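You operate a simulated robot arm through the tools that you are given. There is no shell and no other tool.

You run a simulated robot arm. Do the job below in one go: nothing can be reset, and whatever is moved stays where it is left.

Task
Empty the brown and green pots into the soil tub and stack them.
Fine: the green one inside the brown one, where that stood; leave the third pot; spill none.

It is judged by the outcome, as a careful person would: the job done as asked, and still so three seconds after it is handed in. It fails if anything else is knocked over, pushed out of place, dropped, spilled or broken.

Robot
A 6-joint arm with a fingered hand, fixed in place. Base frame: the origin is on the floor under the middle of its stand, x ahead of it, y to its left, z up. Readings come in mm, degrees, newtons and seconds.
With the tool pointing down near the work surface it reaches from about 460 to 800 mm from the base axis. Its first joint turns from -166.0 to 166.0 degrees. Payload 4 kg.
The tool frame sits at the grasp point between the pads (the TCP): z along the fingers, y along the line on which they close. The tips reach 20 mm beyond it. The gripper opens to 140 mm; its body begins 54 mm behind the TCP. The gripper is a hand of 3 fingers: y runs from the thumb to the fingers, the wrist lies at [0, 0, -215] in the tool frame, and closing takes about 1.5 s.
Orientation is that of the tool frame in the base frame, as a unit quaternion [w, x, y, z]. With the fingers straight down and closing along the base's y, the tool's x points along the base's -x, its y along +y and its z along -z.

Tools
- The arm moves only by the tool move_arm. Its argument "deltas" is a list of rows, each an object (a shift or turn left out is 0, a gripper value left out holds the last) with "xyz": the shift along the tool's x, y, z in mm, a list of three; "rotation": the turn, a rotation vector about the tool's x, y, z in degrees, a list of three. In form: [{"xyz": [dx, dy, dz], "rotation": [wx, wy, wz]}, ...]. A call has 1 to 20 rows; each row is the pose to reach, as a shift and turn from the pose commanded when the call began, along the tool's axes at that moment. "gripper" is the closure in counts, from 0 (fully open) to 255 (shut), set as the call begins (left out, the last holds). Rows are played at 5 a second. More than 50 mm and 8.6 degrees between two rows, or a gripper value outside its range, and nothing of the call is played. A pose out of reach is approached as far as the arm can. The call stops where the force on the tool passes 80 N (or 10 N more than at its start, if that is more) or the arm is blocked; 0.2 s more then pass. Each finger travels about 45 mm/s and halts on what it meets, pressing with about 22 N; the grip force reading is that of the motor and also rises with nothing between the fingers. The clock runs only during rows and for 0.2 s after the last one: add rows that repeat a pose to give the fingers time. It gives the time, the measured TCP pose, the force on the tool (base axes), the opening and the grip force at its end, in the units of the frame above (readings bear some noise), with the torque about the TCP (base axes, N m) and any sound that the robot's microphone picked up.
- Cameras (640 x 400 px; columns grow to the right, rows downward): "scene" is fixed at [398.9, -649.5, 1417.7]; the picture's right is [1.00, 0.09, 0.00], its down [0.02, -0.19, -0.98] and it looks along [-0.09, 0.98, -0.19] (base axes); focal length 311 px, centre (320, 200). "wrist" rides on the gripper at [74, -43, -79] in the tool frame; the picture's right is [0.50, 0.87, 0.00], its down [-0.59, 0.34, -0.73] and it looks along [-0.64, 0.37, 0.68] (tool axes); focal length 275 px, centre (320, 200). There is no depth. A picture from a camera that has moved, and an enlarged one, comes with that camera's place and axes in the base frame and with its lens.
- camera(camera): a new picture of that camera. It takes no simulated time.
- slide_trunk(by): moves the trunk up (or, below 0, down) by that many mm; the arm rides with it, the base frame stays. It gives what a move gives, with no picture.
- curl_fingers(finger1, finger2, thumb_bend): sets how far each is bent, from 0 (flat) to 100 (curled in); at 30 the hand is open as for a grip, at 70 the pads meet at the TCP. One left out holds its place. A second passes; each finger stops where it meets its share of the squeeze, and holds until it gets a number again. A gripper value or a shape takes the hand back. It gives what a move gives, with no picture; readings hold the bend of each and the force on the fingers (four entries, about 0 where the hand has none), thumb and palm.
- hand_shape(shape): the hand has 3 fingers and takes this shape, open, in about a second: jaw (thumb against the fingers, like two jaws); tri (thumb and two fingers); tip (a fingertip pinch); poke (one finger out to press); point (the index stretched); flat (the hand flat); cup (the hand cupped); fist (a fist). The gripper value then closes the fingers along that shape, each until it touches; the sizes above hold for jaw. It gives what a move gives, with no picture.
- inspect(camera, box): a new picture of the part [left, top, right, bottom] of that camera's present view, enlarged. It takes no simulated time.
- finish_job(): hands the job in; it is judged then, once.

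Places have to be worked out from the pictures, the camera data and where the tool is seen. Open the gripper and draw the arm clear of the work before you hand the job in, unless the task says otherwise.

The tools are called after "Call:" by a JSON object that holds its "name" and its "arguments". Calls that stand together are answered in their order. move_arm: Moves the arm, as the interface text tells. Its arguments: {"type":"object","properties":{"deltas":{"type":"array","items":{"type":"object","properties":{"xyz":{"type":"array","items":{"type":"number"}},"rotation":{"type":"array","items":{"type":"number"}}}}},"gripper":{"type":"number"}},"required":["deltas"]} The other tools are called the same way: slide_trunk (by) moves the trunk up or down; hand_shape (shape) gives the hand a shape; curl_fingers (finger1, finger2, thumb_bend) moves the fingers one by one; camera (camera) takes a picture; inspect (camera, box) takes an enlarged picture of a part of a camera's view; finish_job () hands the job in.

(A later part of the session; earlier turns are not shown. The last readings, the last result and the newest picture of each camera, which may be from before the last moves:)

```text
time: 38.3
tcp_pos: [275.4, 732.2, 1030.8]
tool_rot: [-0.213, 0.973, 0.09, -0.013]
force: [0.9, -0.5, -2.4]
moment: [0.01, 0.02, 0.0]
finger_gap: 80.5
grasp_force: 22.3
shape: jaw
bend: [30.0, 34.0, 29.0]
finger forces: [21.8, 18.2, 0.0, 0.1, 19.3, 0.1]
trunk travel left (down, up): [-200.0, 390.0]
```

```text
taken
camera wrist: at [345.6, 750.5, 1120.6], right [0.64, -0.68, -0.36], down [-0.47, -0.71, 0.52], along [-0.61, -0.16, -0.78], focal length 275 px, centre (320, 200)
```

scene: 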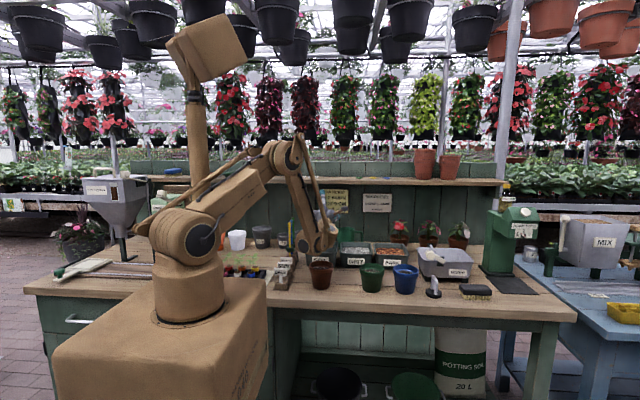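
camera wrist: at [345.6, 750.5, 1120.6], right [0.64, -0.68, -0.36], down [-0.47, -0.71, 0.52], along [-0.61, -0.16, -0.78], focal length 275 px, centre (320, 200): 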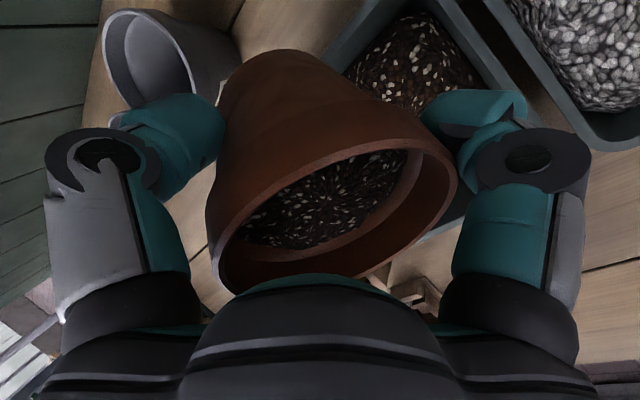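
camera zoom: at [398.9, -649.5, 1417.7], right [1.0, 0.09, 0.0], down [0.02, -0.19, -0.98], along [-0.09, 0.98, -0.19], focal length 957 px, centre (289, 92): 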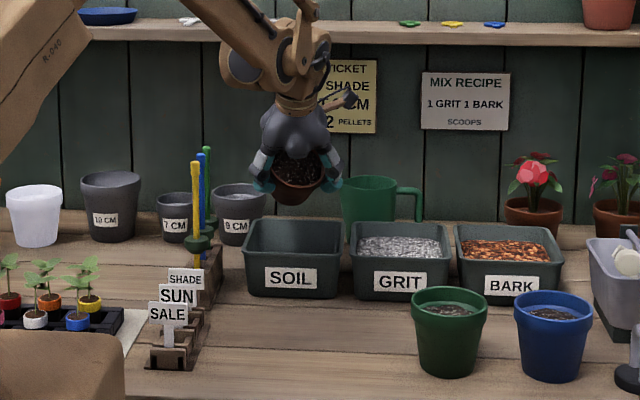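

No soil has moved yet at about 50° tilt, and the lip is over the tub. I'll continue slowly to about 90°, holding the TCP over the tub.

Call:
{"name": "move_arm", "arguments": {"deltas": [{"rotation": [3, 0, 0]}, {"rotation": [6, 0, 0]}, {"rotation": [9, 0, 0]}, {"rotation": [12, 0, 0]}, {"rotation": [15, 0, 0]}, {"rotation": [18, 0, 0]}, {"rotation": [21, 0, 0]}, {"rotation": [24, 0, 0]}, {"rotation": [24, 0, 0]}, {"rotation": [24, 0, 0]}]}}

Call:
{"name": "inspect", "arguments": {"camera": "scene", "box": [260, 170, 400, 300]}}

Call:
{"name": "camera", "arguments": {"camera": "wrist"}}

```text
time: 40.5
tcp_pos: [274.0, 732.3, 1030.2]
tool_rot: [-0.411, 0.907, 0.085, -0.031]
force: [0.4, 0.1, -1.9]
moment: [-0.04, 0.0, 0.03]
finger_gap: 80.6
grasp_force: 21.8
shape: jaw
bend: [30.0, 34.0, 29.0]
finger forces: [21.8, 18.3, 0.0, 0.0, 19.1, 0.1]
trunk travel left (down, up): [-200.0, 390.0]
```

```text
3.08 times, centred on (330, 235) of scene
camera zoom: at [398.9, -649.5, 1417.7], right [1.0, 0.09, 0.0], down [0.02, -0.19, -0.98], along [-0.09, 0.98, -0.19], focal length 957 px, centre (289, 92)
```

zoom: 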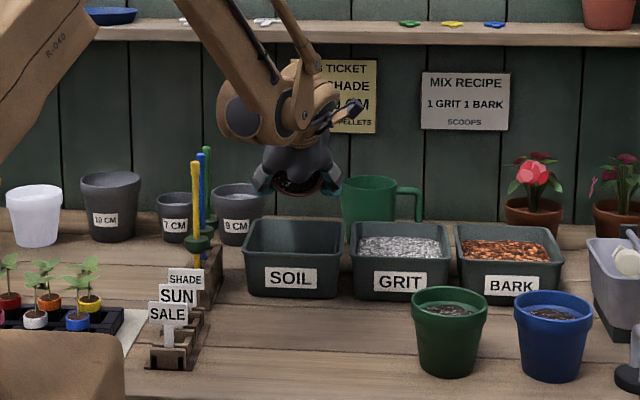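

```text
taken
camera wrist: at [352.3, 714.1, 1115.6], right [0.6, -0.47, -0.64], down [-0.44, -0.87, 0.22], along [-0.66, 0.15, -0.73], focal length 275 px, centre (320, 200)
```

wrist: 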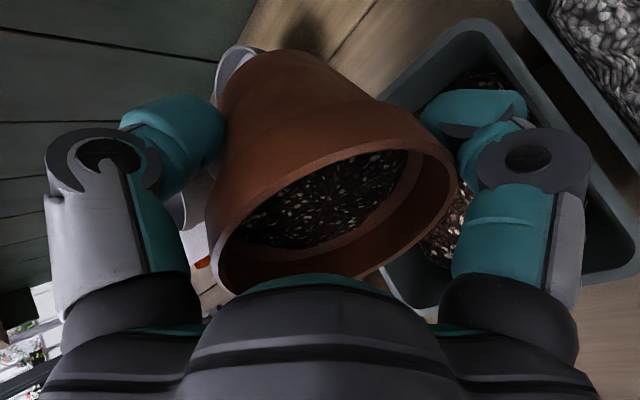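

At about 74° the soil still holds and everything is steady. I'll continue slowly to about 110°, easing the TCP 10 mm forward to keep the lip over the tub centre.

Call:
{"name": "move_arm", "arguments": {"deltas": [{"xyz": [0, 0.5, -0.6], "rotation": [3, 0, 0]}, {"xyz": [0, 1.1, -1.3], "rotation": [6, 0, 0]}, {"xyz": [0, 1.6, -1.9], "rotation": [9, 0, 0]}, {"xyz": [0, 2.2, -2.5], "rotation": [12, 0, 0]}, {"xyz": [0, 2.7, -3.2], "rotation": [15, 0, 0]}, {"xyz": [0, 3.3, -3.8], "rotation": [18, 0, 0]}, {"xyz": [0, 3.8, -4.4], "rotation": [21, 0, 0]}, {"xyz": [0, 4.4, -5], "rotation": [24, 0, 0]}, {"xyz": [0, 4.9, -5.7], "rotation": [27, 0, 0]}, {"xyz": [0, 5.5, -6.3], "rotation": [30, 0, 0]}, {"xyz": [0, 6, -6.9], "rotation": [33, 0, 0]}, {"xyz": [0, 6.6, -7.6], "rotation": [36, 0, 0]}, {"xyz": [0, 6.6, -7.6], "rotation": [36, 0, 0]}]}}

Call:
{"name": "inspect", "arguments": {"camera": "scene", "box": [260, 170, 400, 300]}}

Call:
{"name": "camera", "arguments": {"camera": "wrist"}}

```text
time: 43.3
tcp_pos: [278.1, 722.1, 1030.4]
tool_rot: [-0.671, 0.735, 0.072, -0.056]
force: [0.2, 0.2, -0.3]
moment: [-0.03, -0.01, -0.01]
finger_gap: 80.4
grasp_force: 22.3
shape: jaw
bend: [30.0, 34.0, 30.0]
finger forces: [21.7, 18.0, 0.0, 0.1, 19.2, 0.1]
trunk travel left (down, up): [-200.0, 390.0]
```

```text
3.08 times, centred on (330, 235) of scene
camera zoom: at [398.9, -649.5, 1417.7], right [1.0, 0.09, 0.0], down [0.02, -0.19, -0.98], along [-0.09, 0.98, -0.19], focal length 957 px, centre (289, 92)
```

zoom: 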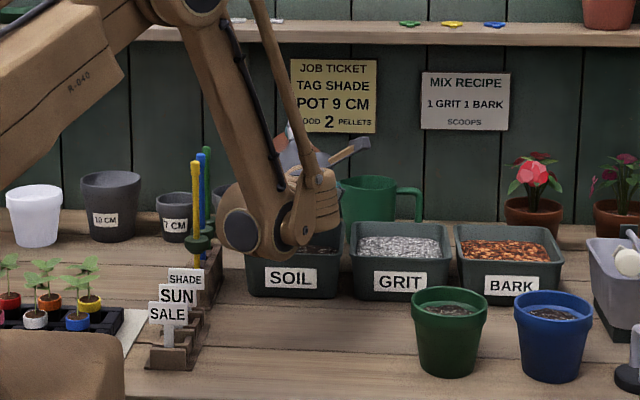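

```text
taken
camera wrist: at [363.1, 661.8, 1081.4], right [0.52, 0.01, -0.86], down [-0.44, -0.86, -0.28], along [-0.74, 0.52, -0.44], focal length 275 px, centre (320, 200)
```

wrist: 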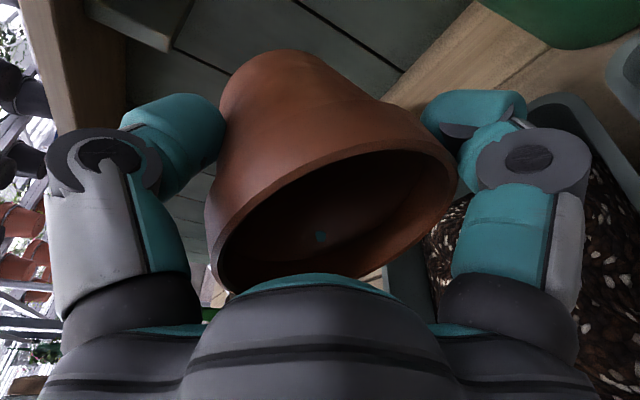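

The soil has come out: the inside looks bare and the load has dropped. I'll tilt further to about 132° and hold, to let any remaining grains fall into the tub.

Call:
{"name": "move_arm", "arguments": {"deltas": [{"xyz": [0, 0, -2], "rotation": [4, 0, 0]}, {"xyz": [0, 0.3, -4], "rotation": [8, 0, 0]}, {"xyz": [0, 0.6, -6], "rotation": [12, 0, 0]}, {"xyz": [0, 1, -8.5], "rotation": [16, 0, 0]}, {"xyz": [0, 1.3, -11], "rotation": [20, 0, 0]}, {"xyz": [0, 1.5, -13], "rotation": [23, 0, 0]}, {"xyz": [0, 1.5, -13], "rotation": [23, 0, 0]}, {"xyz": [0, 1.5, -13], "rotation": [20, 0, 0]}, {"xyz": [0, 1.5, -13], "rotation": [23, 0, 0]}, {"xyz": [0, 1.5, -13], "rotation": [20, 0, 0]}, {"xyz": [0, 1.5, -13], "rotation": [23, 0, 0]}, {"xyz": [0, 1.5, -13], "rotation": [23, 0, 0]}]}}

Call:
{"name": "camera", "arguments": {"camera": "wrist"}}

Call:
{"name": "inspect", "arguments": {"camera": "wrist", "box": [190, 130, 470, 300]}}

Call:
{"name": "inspect", "arguments": {"camera": "scene", "box": [260, 190, 400, 310]}}

```text
time: 45.9
tcp_pos: [280.8, 709.3, 1030.7]
tool_rot: [0.804, -0.587, -0.059, 0.069]
force: [-0.4, 0.0, -0.2]
moment: [-0.01, 0.02, 0.02]
finger_gap: 80.3
grasp_force: 21.8
shape: jaw
bend: [30.0, 34.0, 30.0]
finger forces: [21.7, 17.7, 0.1, 0.1, 19.2, 0.0]
trunk travel left (down, up): [-200.0, 390.0]
```

```text
taken
camera wrist: at [368.0, 634.8, 1048.2], right [0.46, 0.35, -0.82], down [-0.46, -0.69, -0.55], along [-0.76, 0.63, -0.15], focal length 275 px, centre (320, 200)
```

wrist: 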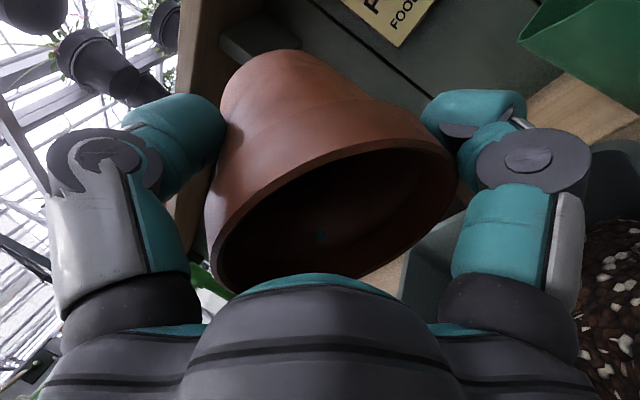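

```text
2.29 times, centred on (330, 215) of wrist
camera zoom: at [368.0, 634.8, 1048.2], right [0.46, 0.35, -0.82], down [-0.46, -0.69, -0.55], along [-0.76, 0.63, -0.15], focal length 629 px, centre (297, 166)
```

zoom: 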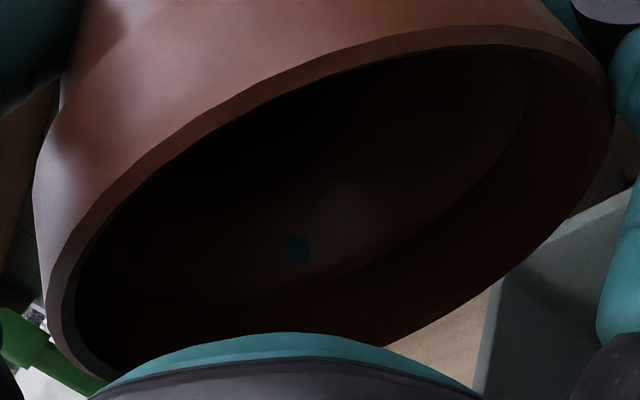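

```text
3.33 times, centred on (330, 250) of scene
camera zoom: at [398.9, -649.5, 1417.7], right [1.0, 0.09, 0.0], down [0.02, -0.19, -0.98], along [-0.09, 0.98, -0.19], focal length 1037 px, centre (287, 33)
```

zoom: 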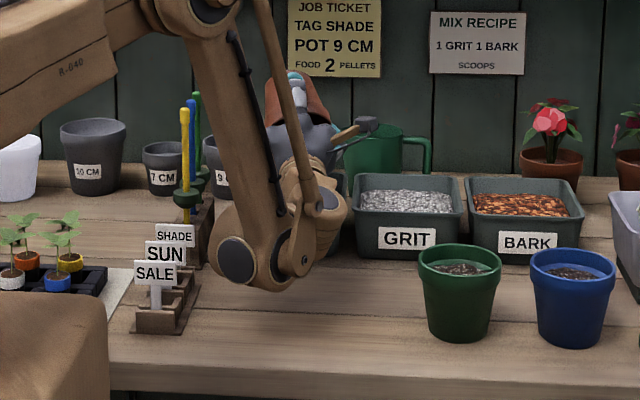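

The pot is empty, and no soil shows on the bench or the hand. I'll turn it upright again over the tub, retracing the path.

Call:
{"name": "move_arm", "arguments": {"deltas": [{"xyz": [-0.3, -1.3, -1], "rotation": [-5, 0, 0]}, {"xyz": [-0.6, -2.7, -2], "rotation": [-13, 0, 0]}, {"xyz": [-0.9, -4, -3], "rotation": [-21, 0, 0]}, {"xyz": [-1.2, -5.4, -4], "rotation": [-29, 0, 0]}, {"xyz": [-1.5, -6.7, -5], "rotation": [-37, 0, 0]}, {"xyz": [-1.8, -8, -6], "rotation": [-45, 0, 0]}, {"xyz": [-2.1, -9.4, -7], "rotation": [-53, 0, 0]}, {"xyz": [-2.5, -10.7, -8], "rotation": [-61, 0, 0]}, {"xyz": [-2.8, -12, -9], "rotation": [-69, 0, 0]}, {"xyz": [-3.1, -13.4, -10], "rotation": [-77, 0, 0]}, {"xyz": [-3.4, -14.8, -11], "rotation": [-85, 0, 0]}, {"xyz": [-3.7, -16.1, -12], "rotation": [-93, 0, 0]}, {"xyz": [-4, -17.5, -12.8], "rotation": [-101, 0, 0]}, {"xyz": [-4.3, -18.8, -13.6], "rotation": [-109, 0, 0]}, {"xyz": [-4.3, -18.8, -13.6], "rotation": [-117, 0, 0]}, {"xyz": [-4.3, -18.8, -13.6], "rotation": [-117, 0, 0]}]}}

Call:
{"name": "camera", "arguments": {"camera": "wrist"}}

Call:
{"name": "inspect", "arguments": {"camera": "scene", "box": [260, 190, 400, 310]}}

```text
time: 49.3
tcp_pos: [278.7, 689.3, 1043.5]
tool_rot: [0.081, 0.993, 0.089, 0.014]
force: [-0.1, -0.4, -0.9]
moment: [-0.03, -0.01, -0.01]
finger_gap: 79.8
grasp_force: 21.7
shape: jaw
bend: [30.0, 34.0, 30.0]
finger forces: [21.5, 17.4, 0.1, 0.1, 18.9, 0.0]
trunk travel left (down, up): [-200.0, 390.0]
```

```text
taken
camera wrist: at [340.0, 756.7, 1115.4], right [0.64, -0.75, 0.15], down [-0.55, -0.32, 0.77], along [-0.53, -0.58, -0.62], focal length 275 px, centre (320, 200)
```

wrist: 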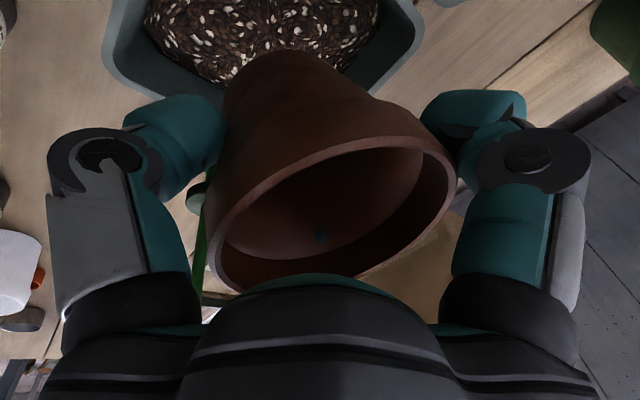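

```text
3.33 times, centred on (330, 250) of scene
camera zoom: at [398.9, -649.5, 1417.7], right [1.0, 0.09, 0.0], down [0.02, -0.19, -0.98], along [-0.09, 0.98, -0.19], focal length 1037 px, centre (287, 33)
```

zoom: 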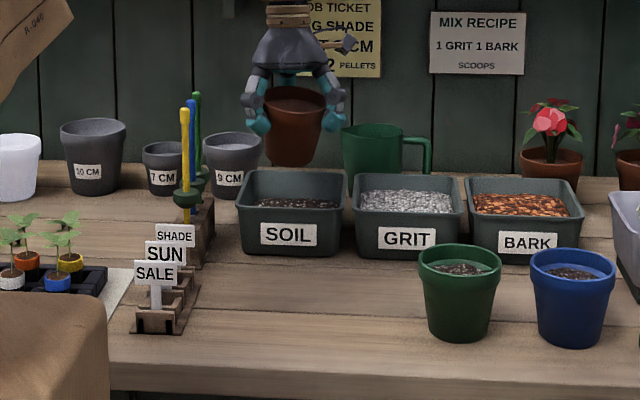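

The tub's soil level has visibly risen and the bench is clean. I'll carry the empty brown pot back above its old spot, restoring the original hand lean.

Call:
{"name": "move_arm", "arguments": {"deltas": [{"xyz": [-0.8, 9, 1.6], "rotation": [-0.6, 0, 0]}, {"xyz": [-2.3, 25, 4.5], "rotation": [-1.7, 0, 0]}, {"xyz": [-4.2, 45, 8.1], "rotation": [-3.1, 0, 0]}, {"xyz": [-6.3, 68, 12.2], "rotation": [-4.7, 0, 0]}, {"xyz": [-8.4, 90.5, 16.3], "rotation": [-6.3, 0, 0]}, {"xyz": [-10.5, 113, 20.3], "rotation": [-7.8, 0, 0]}, {"xyz": [-12.7, 136, 24.4], "rotation": [-9.4, 0, 0]}, {"xyz": [-14.8, 158.5, 28.5], "rotation": [-11, 0, 0]}, {"xyz": [-16.9, 181, 32.6], "rotation": [-12.6, 0, 0]}, {"xyz": [-18.8, 201.5, 36.2], "rotation": [-14, 0, 0]}, {"xyz": [-20.3, 217.5, 39.1], "rotation": [-15.1, 0, 0]}, {"xyz": [-21.1, 226.4, 40.7], "rotation": [-15.7, 0, 0]}, {"xyz": [-21.1, 226.4, 40.7], "rotation": [-15.7, 0, 0]}]}}

Call:
{"name": "inspect", "arguments": {"camera": "scene", "box": [260, 190, 400, 310]}}

```text
time: 52.1
tcp_pos: [298.2, 460.3, 1040.1]
tool_rot: [0.215, 0.972, 0.087, 0.027]
force: [-0.2, 0.7, 1.0]
moment: [0.03, 0.02, 0.01]
finger_gap: 79.6
grasp_force: 21.8
shape: jaw
bend: [30.0, 34.0, 30.0]
finger forces: [21.6, 17.3, 0.0, 0.0, 19.0, 0.0]
trunk travel left (down, up): [-200.0, 390.0]
```

```text
3.33 times, centred on (330, 250) of scene
camera zoom: at [398.9, -649.5, 1417.7], right [1.0, 0.09, 0.0], down [0.02, -0.19, -0.98], along [-0.09, 0.98, -0.19], focal length 1037 px, centre (287, 33)
```

zoom: 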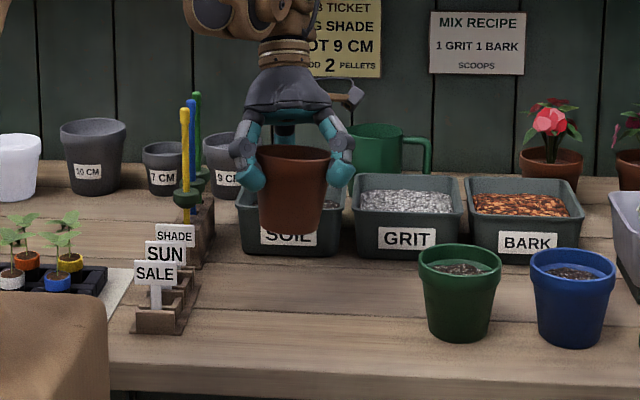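

The pot is back above its own spot. I'll lower it to just above the bench, slowing toward the end.

Call:
{"name": "move_arm", "arguments": {"deltas": [{"xyz": [-0.2, -6.4, 13.6]}, {"xyz": [-0.4, -15, 31.7]}, {"xyz": [-0.7, -24, 50.7]}, {"xyz": [-1, -32, 68]}, {"xyz": [-1.2, -38, 81]}, {"xyz": [-1.3, -42.5, 90.5]}, {"xyz": [-1.4, -45, 95.5]}, {"xyz": [-1.4, -46.5, 99]}, {"xyz": [-1.4, -46.5, 99]}]}}

Call:
{"name": "inspect", "arguments": {"camera": "scene", "box": [285, 225, 375, 305]}}

```text
time: 54.1
tcp_pos: [299.5, 460.3, 930.6]
tool_rot: [0.215, 0.972, 0.088, 0.026]
force: [0.2, -0.4, 0.1]
moment: [0.01, 0.02, -0.02]
finger_gap: 80.0
grasp_force: 21.8
shape: jaw
bend: [30.0, 34.0, 30.0]
finger forces: [21.5, 17.4, 0.1, 0.1, 18.8, 0.0]
trunk travel left (down, up): [-200.0, 390.0]
```

```text
5.00 times, centred on (330, 265) of scene
camera zoom: at [398.9, -649.5, 1417.7], right [1.0, 0.09, 0.0], down [0.02, -0.19, -0.98], along [-0.09, 0.98, -0.19], focal length 1555 px, centre (270, -125)
```

zoom: 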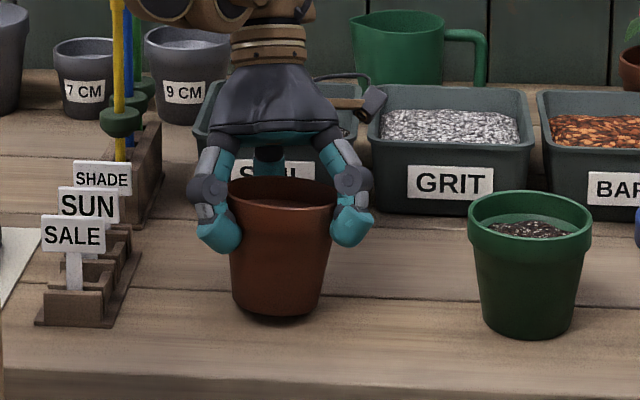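

The base is a few mm above the bench. I'll settle it down in 1 mm steps and watch the force.

Call:
{"name": "move_arm", "arguments": {"deltas": [{"xyz": [0, -0.4, 0.9]}, {"xyz": [0, -0.85, 1.8]}, {"xyz": [0, -1.3, 2.7]}, {"xyz": [0, -1.3, 2.7]}]}}

Call:
{"name": "inspect", "arguments": {"camera": "scene", "box": [285, 225, 375, 305]}}

```text
time: 55.1
tcp_pos: [299.6, 461.0, 929.1]
tool_rot: [0.216, 0.972, 0.087, 0.026]
force: [-0.9, 0.1, 2.6]
moment: [0.04, -0.03, 0.03]
finger_gap: 79.5
grasp_force: 22.2
shape: jaw
bend: [30.0, 34.0, 30.0]
finger forces: [21.1, 17.6, 0.0, 0.1, 19.3, 0.0]
trunk travel left (down, up): [-200.0, 390.0]
```

```text
5.00 times, centred on (330, 265) of scene
camera zoom: at [398.9, -649.5, 1417.7], right [1.0, 0.09, 0.0], down [0.02, -0.19, -0.98], along [-0.09, 0.98, -0.19], focal length 1555 px, centre (270, -125)
```

zoom: 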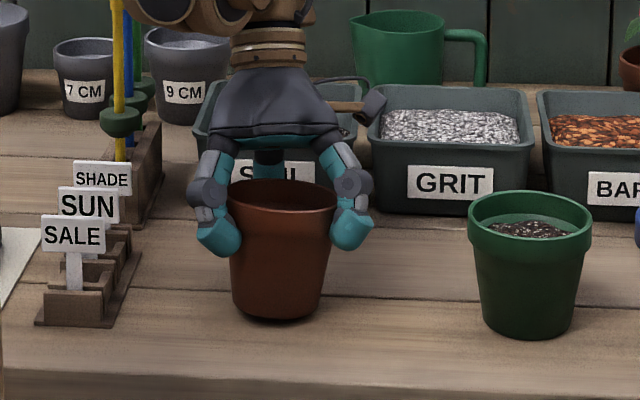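

There is light contact at 2.6 N, and in the picture the base is back in its original place. I'll settle 1.5 mm more, then open the hand gently.

Call:
{"name": "move_arm", "arguments": {"deltas": [{"xyz": [0, -0.3, 0.7]}, {"xyz": [0, -0.6, 1.3]}, {"xyz": [0, -0.6, 1.3]}]}}

Call:
{"name": "move_arm", "arguments": {"deltas": [{}, {}, {}, {}, {}, {}], "gripper": 90}}

Call:
{"name": "inspect", "arguments": {"camera": "scene", "box": [285, 225, 375, 305]}}

Call:
{"name": "camera", "arguments": {"camera": "wrist"}}

```text
time: 55.9
tcp_pos: [299.2, 461.6, 927.3]
tool_rot: [0.215, 0.972, 0.087, 0.026]
force: [-2.0, 0.3, 9.0]
moment: [0.2, 0.0, 0.0]
finger_gap: 79.3
grasp_force: 21.8
shape: jaw
bend: [30.0, 34.0, 30.0]
finger forces: [20.7, 18.6, 0.1, 0.1, 21.8, 0.0]
trunk travel left (down, up): [-200.0, 390.0]
```

```text
time: 57.3
tcp_pos: [299.7, 461.1, 926.8]
tool_rot: [0.215, 0.972, 0.087, 0.027]
force: [0.0, -0.2, 0.5]
moment: [-0.03, -0.01, -0.02]
finger_gap: 90.0
grasp_force: 0.1
shape: jaw
bend: [29.0, 29.0, 27.0]
finger forces: [0.2, 0.1, 0.1, 0.0, 0.1, 0.1]
trunk travel left (down, up): [-200.0, 390.0]
```

```text
5.00 times, centred on (330, 265) of scene
camera zoom: at [398.9, -649.5, 1417.7], right [1.0, 0.09, 0.0], down [0.02, -0.19, -0.98], along [-0.09, 0.98, -0.19], focal length 1555 px, centre (270, -125)
```

zoom: 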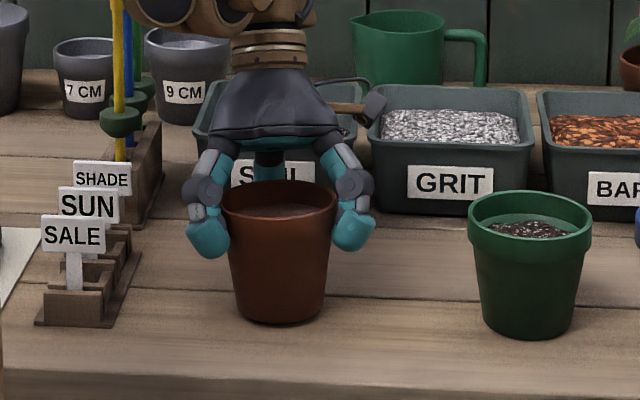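

```text
taken
camera wrist: at [358.5, 544.7, 980.7], right [0.63, -0.68, 0.37], down [-0.59, -0.11, 0.8], along [-0.51, -0.72, -0.47], focal length 275 px, centre (320, 200)
```

wrist: 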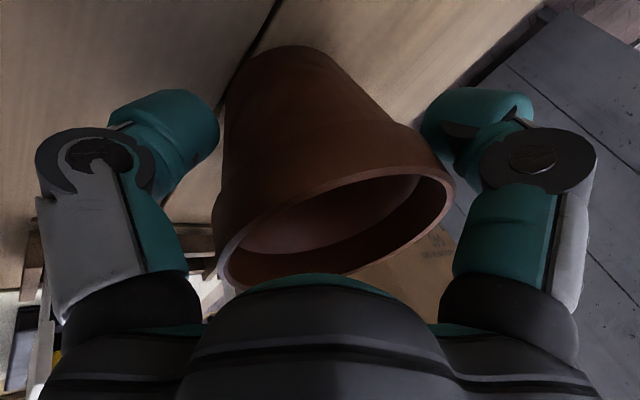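

The brown pot stands upright where it was, and the fingers are clear of it. I'll open further and back out along the tool axis.

Call:
{"name": "move_arm", "arguments": {"deltas": [{}, {}, {"xyz": [0, 0, -6]}, {"xyz": [0, 0, -20]}, {"xyz": [0, 0, -45]}, {"xyz": [0, 0, -75]}, {"xyz": [0, 0, -105]}, {"xyz": [0, 0, -135]}, {"xyz": [0, 0, -160]}, {"xyz": [0, 0, -175]}, {"xyz": [0, 0, -175]}], "gripper": 20}}

Call:
{"name": "inspect", "arguments": {"camera": "scene", "box": [270, 215, 420, 310]}}

Call:
{"name": "camera", "arguments": {"camera": "wrist"}}

```text
time: 59.7
tcp_pos: [281.2, 532.5, 1084.6]
tool_rot: [0.215, 0.972, 0.087, 0.026]
force: [-0.2, -0.1, 0.1]
moment: [0.02, 0.02, -0.03]
finger_gap: 128.9
grasp_force: 0.1
shape: jaw
bend: [24.0, 24.0, 23.0]
finger forces: [0.0, 0.0, 0.1, 0.0, 0.0, 0.0]
trunk travel left (down, up): [-200.0, 390.0]
```

```text
4.21 times, centred on (345, 262) of scene
camera zoom: at [398.9, -649.5, 1417.7], right [1.0, 0.09, 0.0], down [0.02, -0.19, -0.98], along [-0.09, 0.98, -0.19], focal length 1310 px, centre (215, -63)
```

zoom: 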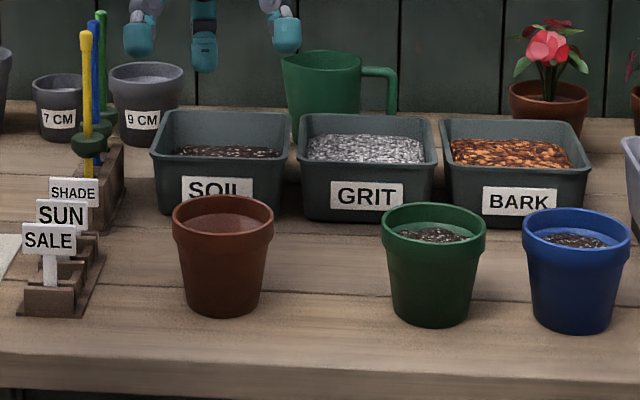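

```text
taken
camera wrist: at [341.3, 616.7, 1139.4], right [0.63, -0.68, 0.37], down [-0.59, -0.11, 0.8], along [-0.51, -0.72, -0.47], focal length 275 px, centre (320, 200)
```

wrist: 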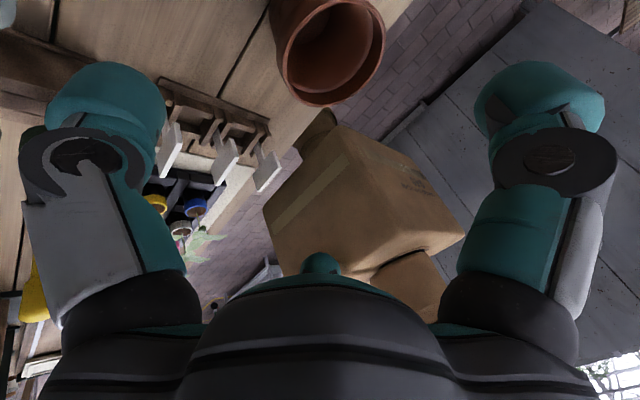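

Brown is empty, upright and in place, and the tub level is up with no spill. Before taking green I'll dry-run a pour from a turned direction, so the wrist doesn't pass over the brown pot. First I bring the hand straight down-pointing above the tub's front.

Call:
{"name": "move_arm", "arguments": {"deltas": [{"xyz": [5, -23.5, -18], "rotation": [6, 0, 0]}, {"xyz": [10, -47, -36], "rotation": [12, 0, 0]}, {"xyz": [15, -70, -54], "rotation": [18, 0, 0]}, {"xyz": [20.4, -93.8, -71.3], "rotation": [25, 0, 0]}, {"xyz": [20.4, -93.8, -71.3], "rotation": [25, 0, 0]}]}}

Call:
{"name": "move_arm", "arguments": {"deltas": [{"rotation": [0, 0, -7.5]}, {"rotation": [0, 0, -15]}, {"rotation": [0, 0, -22.5]}, {"rotation": [0, 0, -30]}, {"rotation": [0, 0, -30]}]}}

Call:
{"name": "camera", "arguments": {"camera": "wrist"}}

```text
time: 60.9
tcp_pos: [282.6, 649.2, 1111.5]
tool_rot: [-0.002, 0.996, 0.09, 0.006]
force: [0.8, 0.9, 0.8]
moment: [-0.04, -0.02, -0.02]
finger_gap: 129.2
grasp_force: 0.0
shape: jaw
bend: [24.0, 24.0, 23.0]
finger forces: [0.1, 0.0, 0.0, 0.1, 0.0, 0.0]
trunk travel left (down, up): [-200.0, 390.0]
```

```text
time: 62.1
tcp_pos: [282.2, 648.6, 1109.7]
tool_rot: [0.001, 0.938, 0.346, 0.008]
force: [0.4, -0.1, -0.4]
moment: [0.01, 0.01, 0.04]
finger_gap: 129.0
grasp_force: 0.0
shape: jaw
bend: [24.0, 24.0, 23.0]
finger forces: [0.0, 0.0, 0.0, 0.0, 0.0, 0.0]
trunk travel left (down, up): [-200.0, 390.0]
```

```text
taken
camera wrist: at [309.1, 729.3, 1189.6], right [0.94, -0.33, 0.01], down [-0.24, -0.64, 0.73], along [-0.24, -0.69, -0.68], focal length 275 px, centre (320, 200)
```

wrist: 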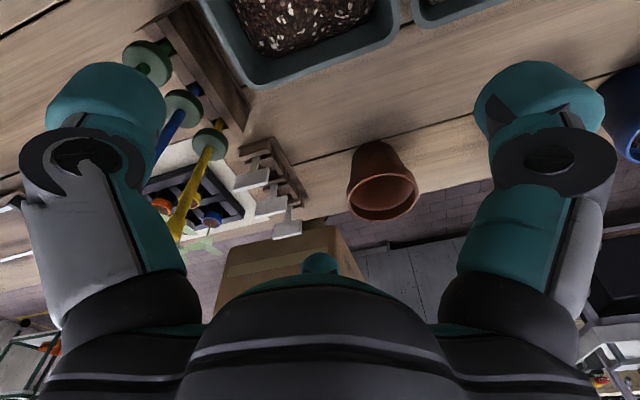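

The bench looks clean from here too. I'll dry-run the pitch up to 90° in this turned direction, at height, and see where the wrist housing goes.

Call:
{"name": "move_arm", "arguments": {"deltas": [{"xyz": [0, -4, 0], "rotation": [8.2, 0, 0]}, {"xyz": [0, -8, 0], "rotation": [16.4, 0, 0]}, {"xyz": [0, -12, 0], "rotation": [24.6, 0, 0]}, {"xyz": [0, -16, 0], "rotation": [32.8, 0, 0]}, {"xyz": [0, -20, 0], "rotation": [41, 0, 0]}, {"xyz": [0, -24, 0], "rotation": [49.2, 0, 0]}, {"xyz": [0, -28, 0], "rotation": [57.4, 0, 0]}, {"xyz": [0, -32, 0], "rotation": [65.6, 0, 0]}, {"xyz": [0, -36, 0], "rotation": [73.8, 0, 0]}, {"xyz": [0, -40, 0], "rotation": [82, 0, 0]}, {"xyz": [0, -44, 0], "rotation": [90, 0, 0]}, {"xyz": [0, -44, 0], "rotation": [90, 0, 0]}]}}

Call:
{"name": "camera", "arguments": {"camera": "scene"}}

Call:
{"name": "inspect", "arguments": {"camera": "scene", "box": [260, 150, 420, 300]}}

```text
time: 64.7
tcp_pos: [255.4, 682.0, 1110.1]
tool_rot: [-0.663, 0.664, 0.249, -0.241]
force: [-0.1, -0.3, -0.3]
moment: [-0.03, 0.04, -0.01]
finger_gap: 129.0
grasp_force: 0.1
shape: jaw
bend: [24.0, 24.0, 23.0]
finger forces: [0.0, 0.0, 0.1, 0.0, 0.0, 0.0]
trunk travel left (down, up): [-200.0, 390.0]
```

```text
taken
```

scene: 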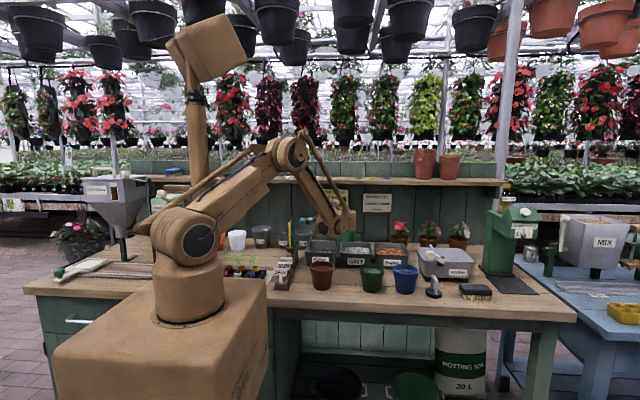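

```text
2.67 times, centred on (340, 225) of scene
camera zoom: at [398.9, -649.5, 1417.7], right [1.0, 0.09, 0.0], down [0.02, -0.19, -0.98], along [-0.09, 0.98, -0.19], focal length 830 px, centre (267, 133)
```

zoom: 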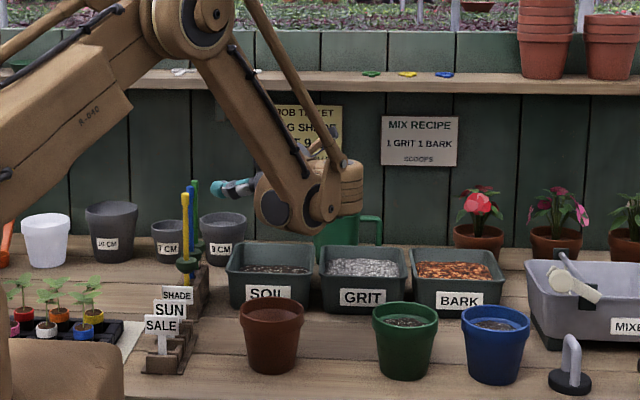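

Reachable, with the wrist housing well clear of the brown pot. I'll swing back to pointing down and head toward the green pot, staying high.

Call:
{"name": "move_arm", "arguments": {"deltas": [{"xyz": [4, -1, -18], "rotation": [-8.2, 0, 0]}, {"xyz": [8, -2, -36], "rotation": [-16.4, 0, 0]}, {"xyz": [12.5, -3, -54], "rotation": [-24.6, 0, 0]}, {"xyz": [17, -4, -72], "rotation": [-32.8, 0, 0]}, {"xyz": [21, -5, -91], "rotation": [-41, 0, 0]}, {"xyz": [25, -6, -109], "rotation": [-49.2, 0, 0]}, {"xyz": [29, -7, -127], "rotation": [-57.4, 0, 0]}, {"xyz": [33.5, -8, -145], "rotation": [-65.6, 0, 0]}, {"xyz": [38, -9, -163], "rotation": [-73.8, 0, 0]}, {"xyz": [42, -10, -181], "rotation": [-82, 0, 0]}, {"xyz": [46, -10, -199.6], "rotation": [-90, 0, 0]}, {"xyz": [46, -10, -199.6], "rotation": [-90, 0, 0]}], "gripper": 0}}

Call:
{"name": "move_arm", "arguments": {"deltas": [{"rotation": [0, 0, -8.25]}, {"rotation": [0, 0, -16.5]}, {"rotation": [0, 0, -24.75]}, {"rotation": [0, 0, -33]}, {"rotation": [0, 0, -41.25]}, {"rotation": [0, 0, -49.5]}, {"rotation": [0, 0, -49.5]}]}}

Call:
{"name": "camera", "arguments": {"camera": "wrist"}}

```text
time: 67.3
tcp_pos: [418.8, 559.6, 1121.6]
tool_rot: [0.002, 0.938, 0.345, 0.008]
force: [-0.4, 0.3, 0.6]
moment: [-0.04, 0.0, 0.01]
finger_gap: 139.9
grasp_force: 0.1
shape: jaw
bend: [30.0, 30.0, 30.0]
finger forces: [0.0, 0.0, 0.0, 0.0, 0.0, 0.1]
trunk travel left (down, up): [-200.0, 390.0]
```

```text
time: 68.9
tcp_pos: [419.5, 561.1, 1121.5]
tool_rot: [0.003, 0.707, 0.707, 0.006]
force: [0.2, -0.4, 0.4]
moment: [0.0, 0.0, -0.01]
finger_gap: 139.9
grasp_force: 0.1
shape: jaw
bend: [30.0, 30.0, 30.0]
finger forces: [0.0, 0.0, 0.0, 0.0, 0.0, 0.1]
trunk travel left (down, up): [-200.0, 390.0]
```

```text
taken
camera wrist: at [374.6, 634.0, 1199.9], right [0.87, 0.5, 0.01], down [0.33, -0.59, 0.74], along [0.38, -0.63, -0.68], focal length 275 px, centre (320, 200)
```

wrist: 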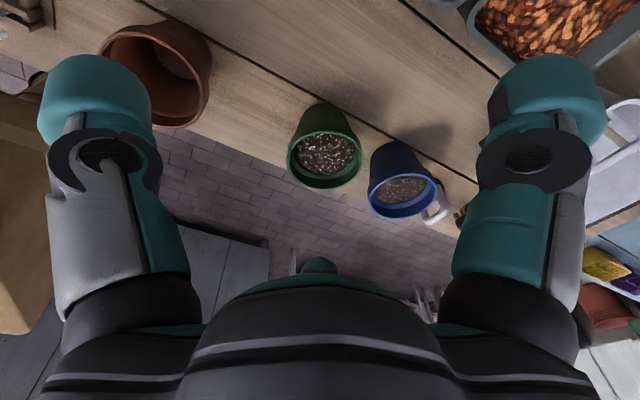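

Green and blue are in clear view. I'll enlarge to fix green's position.

Call:
{"name": "inspect", "arguments": {"camera": "wrist", "box": [270, 80, 450, 230]}}

Call:
{"name": "inspect", "arguments": {"camera": "scene", "box": [345, 240, 435, 310]}}

```text
2.67 times, centred on (360, 155) of wrist
camera zoom: at [374.6, 634.0, 1199.9], right [0.87, 0.5, 0.01], down [0.33, -0.59, 0.74], along [0.38, -0.63, -0.68], focal length 734 px, centre (213, 320)
```

zoom: 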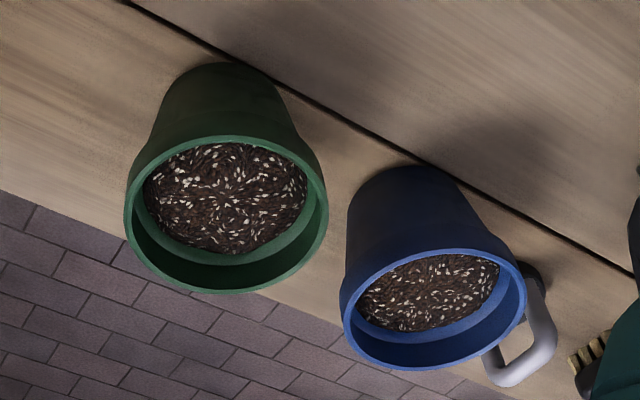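

```text
5.71 times, centred on (390, 275) of scene
camera zoom: at [398.9, -649.5, 1417.7], right [1.0, 0.09, 0.0], down [0.02, -0.19, -0.98], along [-0.09, 0.98, -0.19], focal length 1777 px, centre (-80, -229)
```

zoom: 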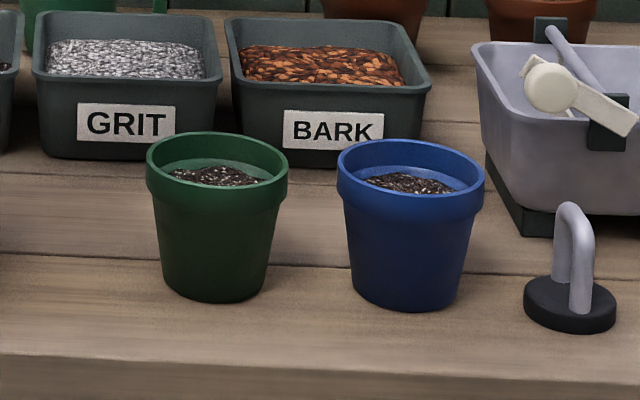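

I fix green at about (491, 453), with blue about 124 mm further right and only a 32 mm gap between the rims. I'll lean the hand away from blue, thumb on brown's side and fingers either side of the gap, and come to a pre-grasp above green.

Call:
{"name": "move_arm", "arguments": {"deltas": [{"xyz": [-18, 2.7, 13], "rotation": [-4.2, 0, 0]}, {"xyz": [-36, 5.5, 26], "rotation": [-8.4, 0, 0]}, {"xyz": [-54, 8.2, 39], "rotation": [-12.5, 0, 0]}, {"xyz": [-72, 11, 52], "rotation": [-16.7, 0, 0]}, {"xyz": [-90, 13.7, 65], "rotation": [-20.9, 0, 0]}, {"xyz": [-108, 16.5, 78], "rotation": [-25, 0, 0]}, {"xyz": [-108, 16.5, 78], "rotation": [-25, 0, 0]}]}}

Call:
{"name": "camera", "arguments": {"camera": "wrist"}}

Call:
{"name": "inspect", "arguments": {"camera": "scene", "box": [285, 200, 445, 310]}}

```text
time: 70.5
tcp_pos: [435.7, 452.6, 1042.4]
tool_rot: [0.157, 0.69, 0.688, 0.158]
force: [-0.3, -0.5, 0.1]
moment: [-0.01, 0.02, 0.01]
finger_gap: 139.8
grasp_force: 0.1
shape: jaw
bend: [30.0, 30.0, 30.0]
finger forces: [0.1, 0.0, 0.1, 0.0, 0.0, 0.0]
trunk travel left (down, up): [-200.0, 390.0]
```

```text
taken
camera wrist: at [362.6, 526.0, 1095.0], right [0.78, 0.5, 0.38], down [-0.02, -0.59, 0.81], along [0.62, -0.64, -0.45], focal length 275 px, centre (320, 200)
```

wrist: 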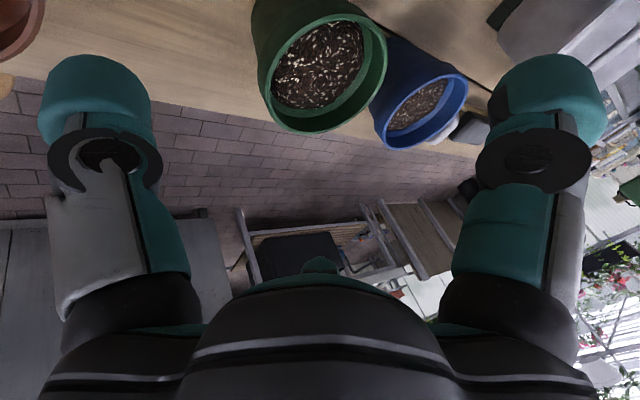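

```text
3.64 times, centred on (365, 255) of scene
camera zoom: at [398.9, -649.5, 1417.7], right [1.0, 0.09, 0.0], down [0.02, -0.19, -0.98], along [-0.09, 0.98, -0.19], focal length 1131 px, centre (156, 0)
```

zoom: 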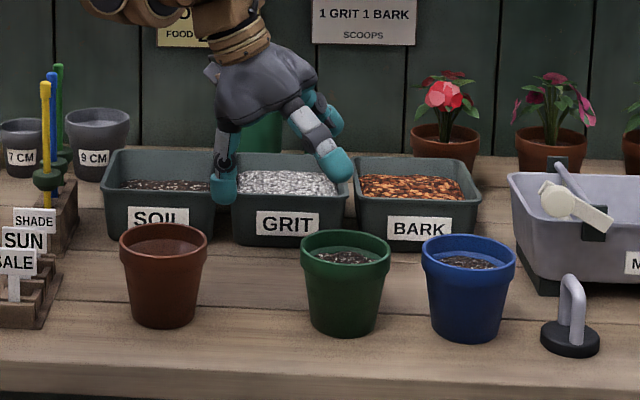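

The approach geometry looks right. I'll go down 70 mm along the tool axis and recheck the alignment.

Call:
{"name": "move_arm", "arguments": {"deltas": [{"xyz": [0, 0, 20]}, {"xyz": [0, 0, 45]}, {"xyz": [0, 0, 70]}, {"xyz": [0, 0, 70]}]}}

Call:
{"name": "inspect", "arguments": {"camera": "wrist", "box": [220, 0, 500, 220]}}

Call:
{"name": "inspect", "arguments": {"camera": "scene", "box": [315, 215, 435, 310]}}

```text
time: 71.5
tcp_pos: [466.8, 450.9, 981.9]
tool_rot: [0.157, 0.69, 0.688, 0.16]
force: [0.2, 0.7, -0.1]
moment: [-0.02, 0.03, 0.01]
finger_gap: 139.6
grasp_force: 0.0
shape: jaw
bend: [30.0, 30.0, 30.0]
finger forces: [0.0, 0.0, 0.0, 0.0, 0.0, 0.0]
trunk travel left (down, up): [-200.0, 390.0]
```

```text
1.82 times, centred on (360, 110) of wrist
camera zoom: at [393.3, 526.1, 1033.9], right [0.78, 0.5, 0.38], down [-0.01, -0.59, 0.81], along [0.62, -0.64, -0.45], focal length 500 px, centre (247, 364)
```

zoom: 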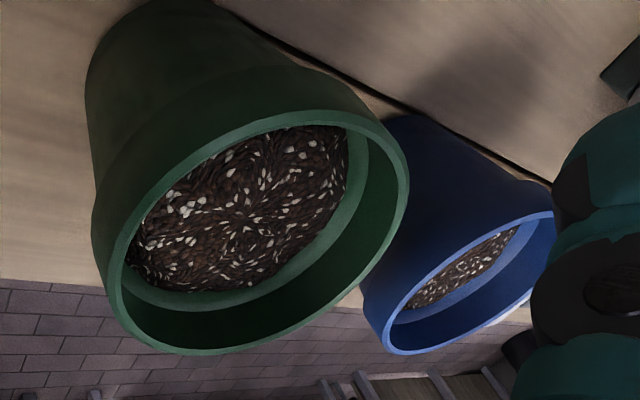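

```text
4.21 times, centred on (375, 262) of scene
camera zoom: at [398.9, -649.5, 1417.7], right [1.0, 0.09, 0.0], down [0.02, -0.19, -0.98], along [-0.09, 0.98, -0.19], focal length 1310 px, centre (88, -63)
```

zoom: 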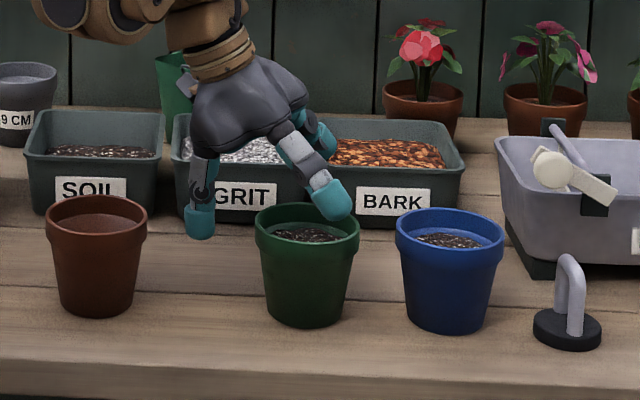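

The fit puts green at (492, 452.5), agreeing with before. I'll go down to TCP z about 938 with a 4 mm sideways correction.

Call:
{"name": "move_arm", "arguments": {"deltas": [{"xyz": [0.8, 1.8, 8]}, {"xyz": [1.6, 3.6, 20]}, {"xyz": [1.6, 3.6, 31]}, {"xyz": [1.6, 3.6, 42]}, {"xyz": [1.6, 3.6, 50.4]}, {"xyz": [1.6, 3.6, 50.4]}]}}

Call:
{"name": "camera", "arguments": {"camera": "wrist"}}

Call:
{"name": "inspect", "arguments": {"camera": "scene", "box": [325, 225, 435, 310]}}

```text
time: 72.9
tcp_pos: [491.2, 454.1, 936.9]
tool_rot: [0.156, 0.69, 0.689, 0.159]
force: [0.2, -0.2, -0.5]
moment: [-0.02, 0.02, 0.03]
finger_gap: 139.8
grasp_force: 0.1
shape: jaw
bend: [30.0, 30.0, 30.0]
finger forces: [0.1, 0.1, 0.0, 0.1, 0.0, 0.0]
trunk travel left (down, up): [-200.0, 390.0]
```

```text
taken
camera wrist: at [418.1, 527.6, 990.2], right [0.78, 0.5, 0.38], down [-0.01, -0.59, 0.81], along [0.62, -0.64, -0.45], focal length 275 px, centre (320, 200)
```

wrist: 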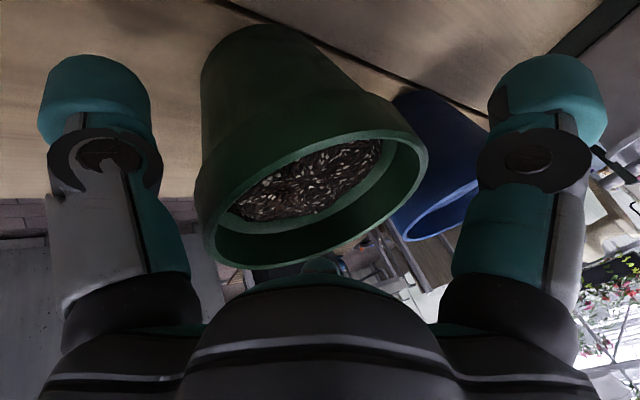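

```text
4.71 times, centred on (380, 268) of scene
camera zoom: at [398.9, -649.5, 1417.7], right [1.0, 0.09, 0.0], down [0.02, -0.19, -0.98], along [-0.09, 0.98, -0.19], focal length 1464 px, centre (38, -118)
```

zoom: 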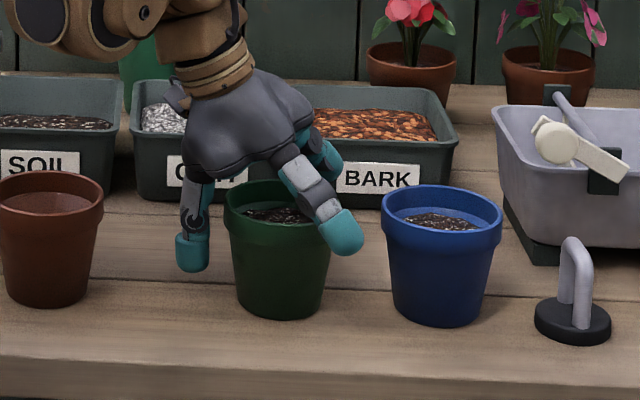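

The view matches the brown grasp at the same stage. I'll narrow the hand slightly, shift 4 mm, lower 11 mm, then close.

Call:
{"name": "move_arm", "arguments": {"deltas": [{"xyz": [-2, -0.5, 0]}, {"xyz": [-4, -0.5, 0]}, {"xyz": [-4, -2.5, 5]}, {"xyz": [-4, -4.8, 9.9]}, {"xyz": [-4, -4.8, 9.9]}], "gripper": 36}}

Call:
{"name": "camera", "arguments": {"camera": "wrist"}}

Call:
{"name": "inspect", "arguments": {"camera": "scene", "box": [325, 225, 435, 310]}}

```text
time: 74.1
tcp_pos: [490.9, 450.1, 924.8]
tool_rot: [0.157, 0.691, 0.688, 0.159]
force: [0.2, 0.0, 0.2]
moment: [0.02, -0.01, -0.02]
finger_gap: 120.4
grasp_force: 0.0
shape: jaw
bend: [24.0, 24.0, 22.0]
finger forces: [0.0, 0.0, 0.0, 0.1, 0.1, 0.1]
trunk travel left (down, up): [-200.0, 390.0]
```

```text
taken
camera wrist: at [418.3, 524.2, 978.3], right [0.78, 0.5, 0.38], down [-0.01, -0.59, 0.81], along [0.62, -0.64, -0.45], focal length 275 px, centre (320, 200)
```

wrist: 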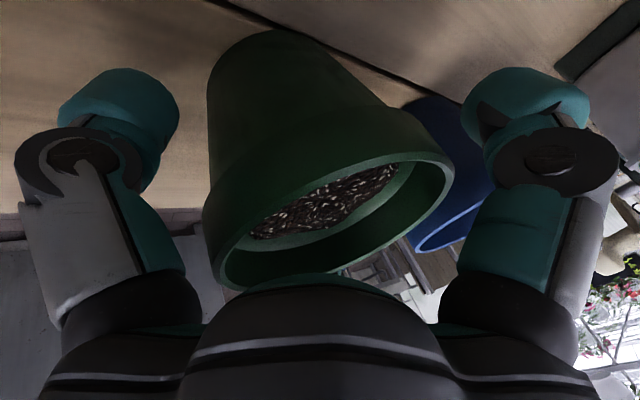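

```text
4.71 times, centred on (380, 268) of scene
camera zoom: at [398.9, -649.5, 1417.7], right [1.0, 0.09, 0.0], down [0.02, -0.19, -0.98], along [-0.09, 0.98, -0.19], focal length 1464 px, centre (38, -118)
```

zoom: 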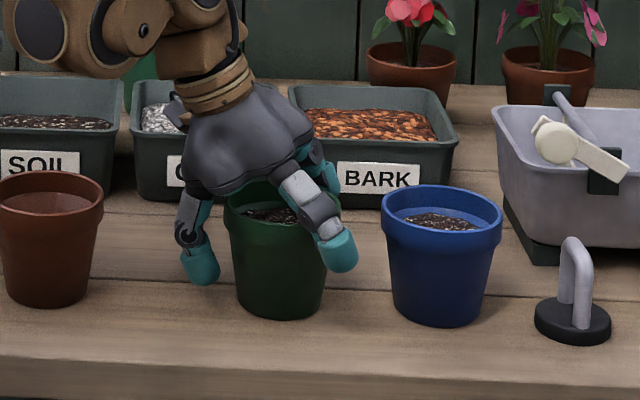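

Same relation as the good brown grasp, with clear space to blue. I'll close the hand on green.

Call:
{"name": "move_arm", "arguments": {"deltas": [{}, {}, {}, {}, {}, {}, {}, {}], "gripper": 255}}

Call:
{"name": "camera", "arguments": {"camera": "wrist"}}

Call:
{"name": "inspect", "arguments": {"camera": "scene", "box": [325, 225, 435, 310]}}

```text
time: 75.9
tcp_pos: [491.0, 450.8, 926.7]
tool_rot: [0.157, 0.69, 0.688, 0.159]
force: [0.1, -0.2, -1.7]
moment: [-0.01, -0.01, -0.02]
finger_gap: 81.5
grasp_force: 22.1
shape: jaw
bend: [29.0, 35.0, 28.0]
finger forces: [20.2, 17.5, 0.0, 0.0, 19.4, 0.0]
trunk travel left (down, up): [-200.0, 390.0]
```

```text
taken
camera wrist: at [418.3, 524.2, 978.3], right [0.78, 0.5, 0.38], down [-0.01, -0.59, 0.81], along [0.62, -0.64, -0.45], focal length 275 px, centre (320, 200)
```

wrist: 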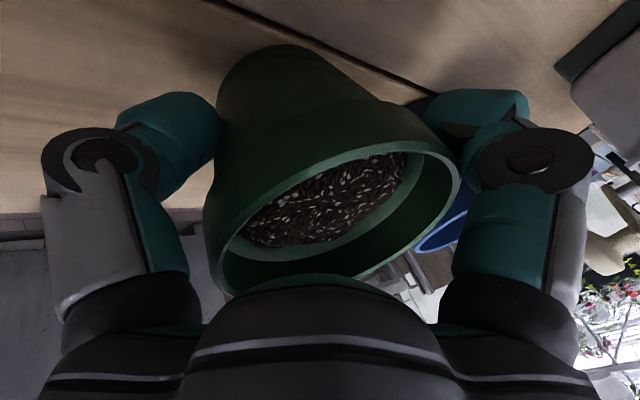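

```text
4.71 times, centred on (380, 268) of scene
camera zoom: at [398.9, -649.5, 1417.7], right [1.0, 0.09, 0.0], down [0.02, -0.19, -0.98], along [-0.09, 0.98, -0.19], focal length 1464 px, centre (38, -118)
```

zoom: 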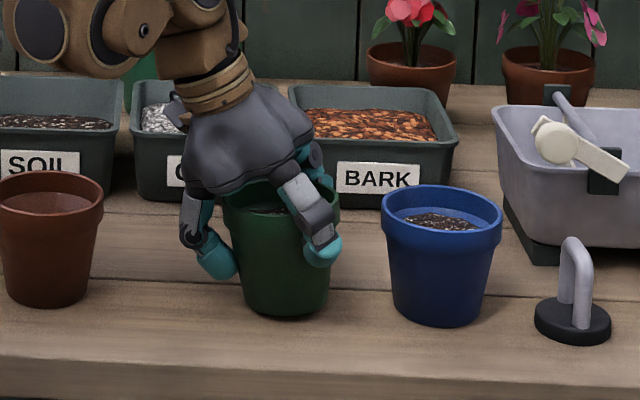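

All three digits press at 18–20 N and the pot is only slightly leaned. I'll lift 20 mm, check, then continue.

Call:
{"name": "move_arm", "arguments": {"deltas": [{"xyz": [0, 2.2, -4.5]}, {"xyz": [0, 4.4, -9]}, {"xyz": [0, 6.5, -13.5]}, {"xyz": [0, 8.7, -18]}, {"xyz": [0, 8.7, -18]}]}}

Call:
{"name": "camera", "arguments": {"camera": "wrist"}}

Call:
{"name": "inspect", "arguments": {"camera": "scene", "box": [325, 225, 435, 310]}}

```text
time: 77.1
tcp_pos: [492.2, 449.5, 945.8]
tool_rot: [0.157, 0.69, 0.688, 0.16]
force: [0.5, -0.6, -1.1]
moment: [0.0, 0.01, -0.01]
finger_gap: 81.9
grasp_force: 22.4
shape: jaw
bend: [29.0, 35.0, 28.0]
finger forces: [20.1, 17.5, 0.1, 0.0, 19.3, 0.0]
trunk travel left (down, up): [-200.0, 390.0]
```

```text
taken
camera wrist: at [418.6, 524.4, 998.1], right [0.78, 0.5, 0.38], down [-0.01, -0.59, 0.81], along [0.62, -0.64, -0.45], focal length 275 px, centre (320, 200)
```

wrist: 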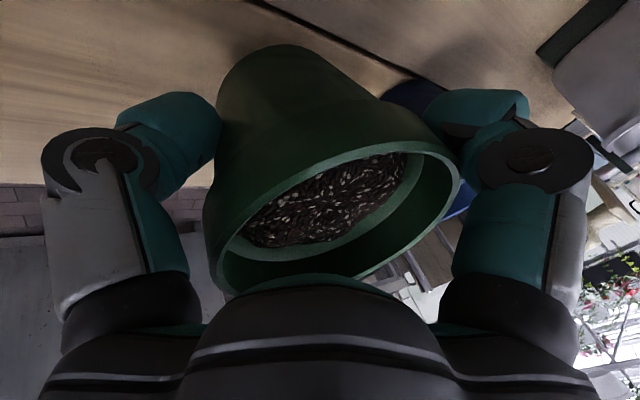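

```text
4.71 times, centred on (380, 268) of scene
camera zoom: at [398.9, -649.5, 1417.7], right [1.0, 0.09, 0.0], down [0.02, -0.19, -0.98], along [-0.09, 0.98, -0.19], focal length 1464 px, centre (38, -118)
```

zoom: 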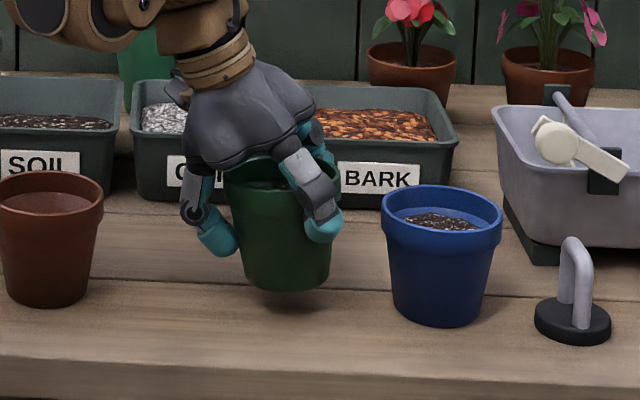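

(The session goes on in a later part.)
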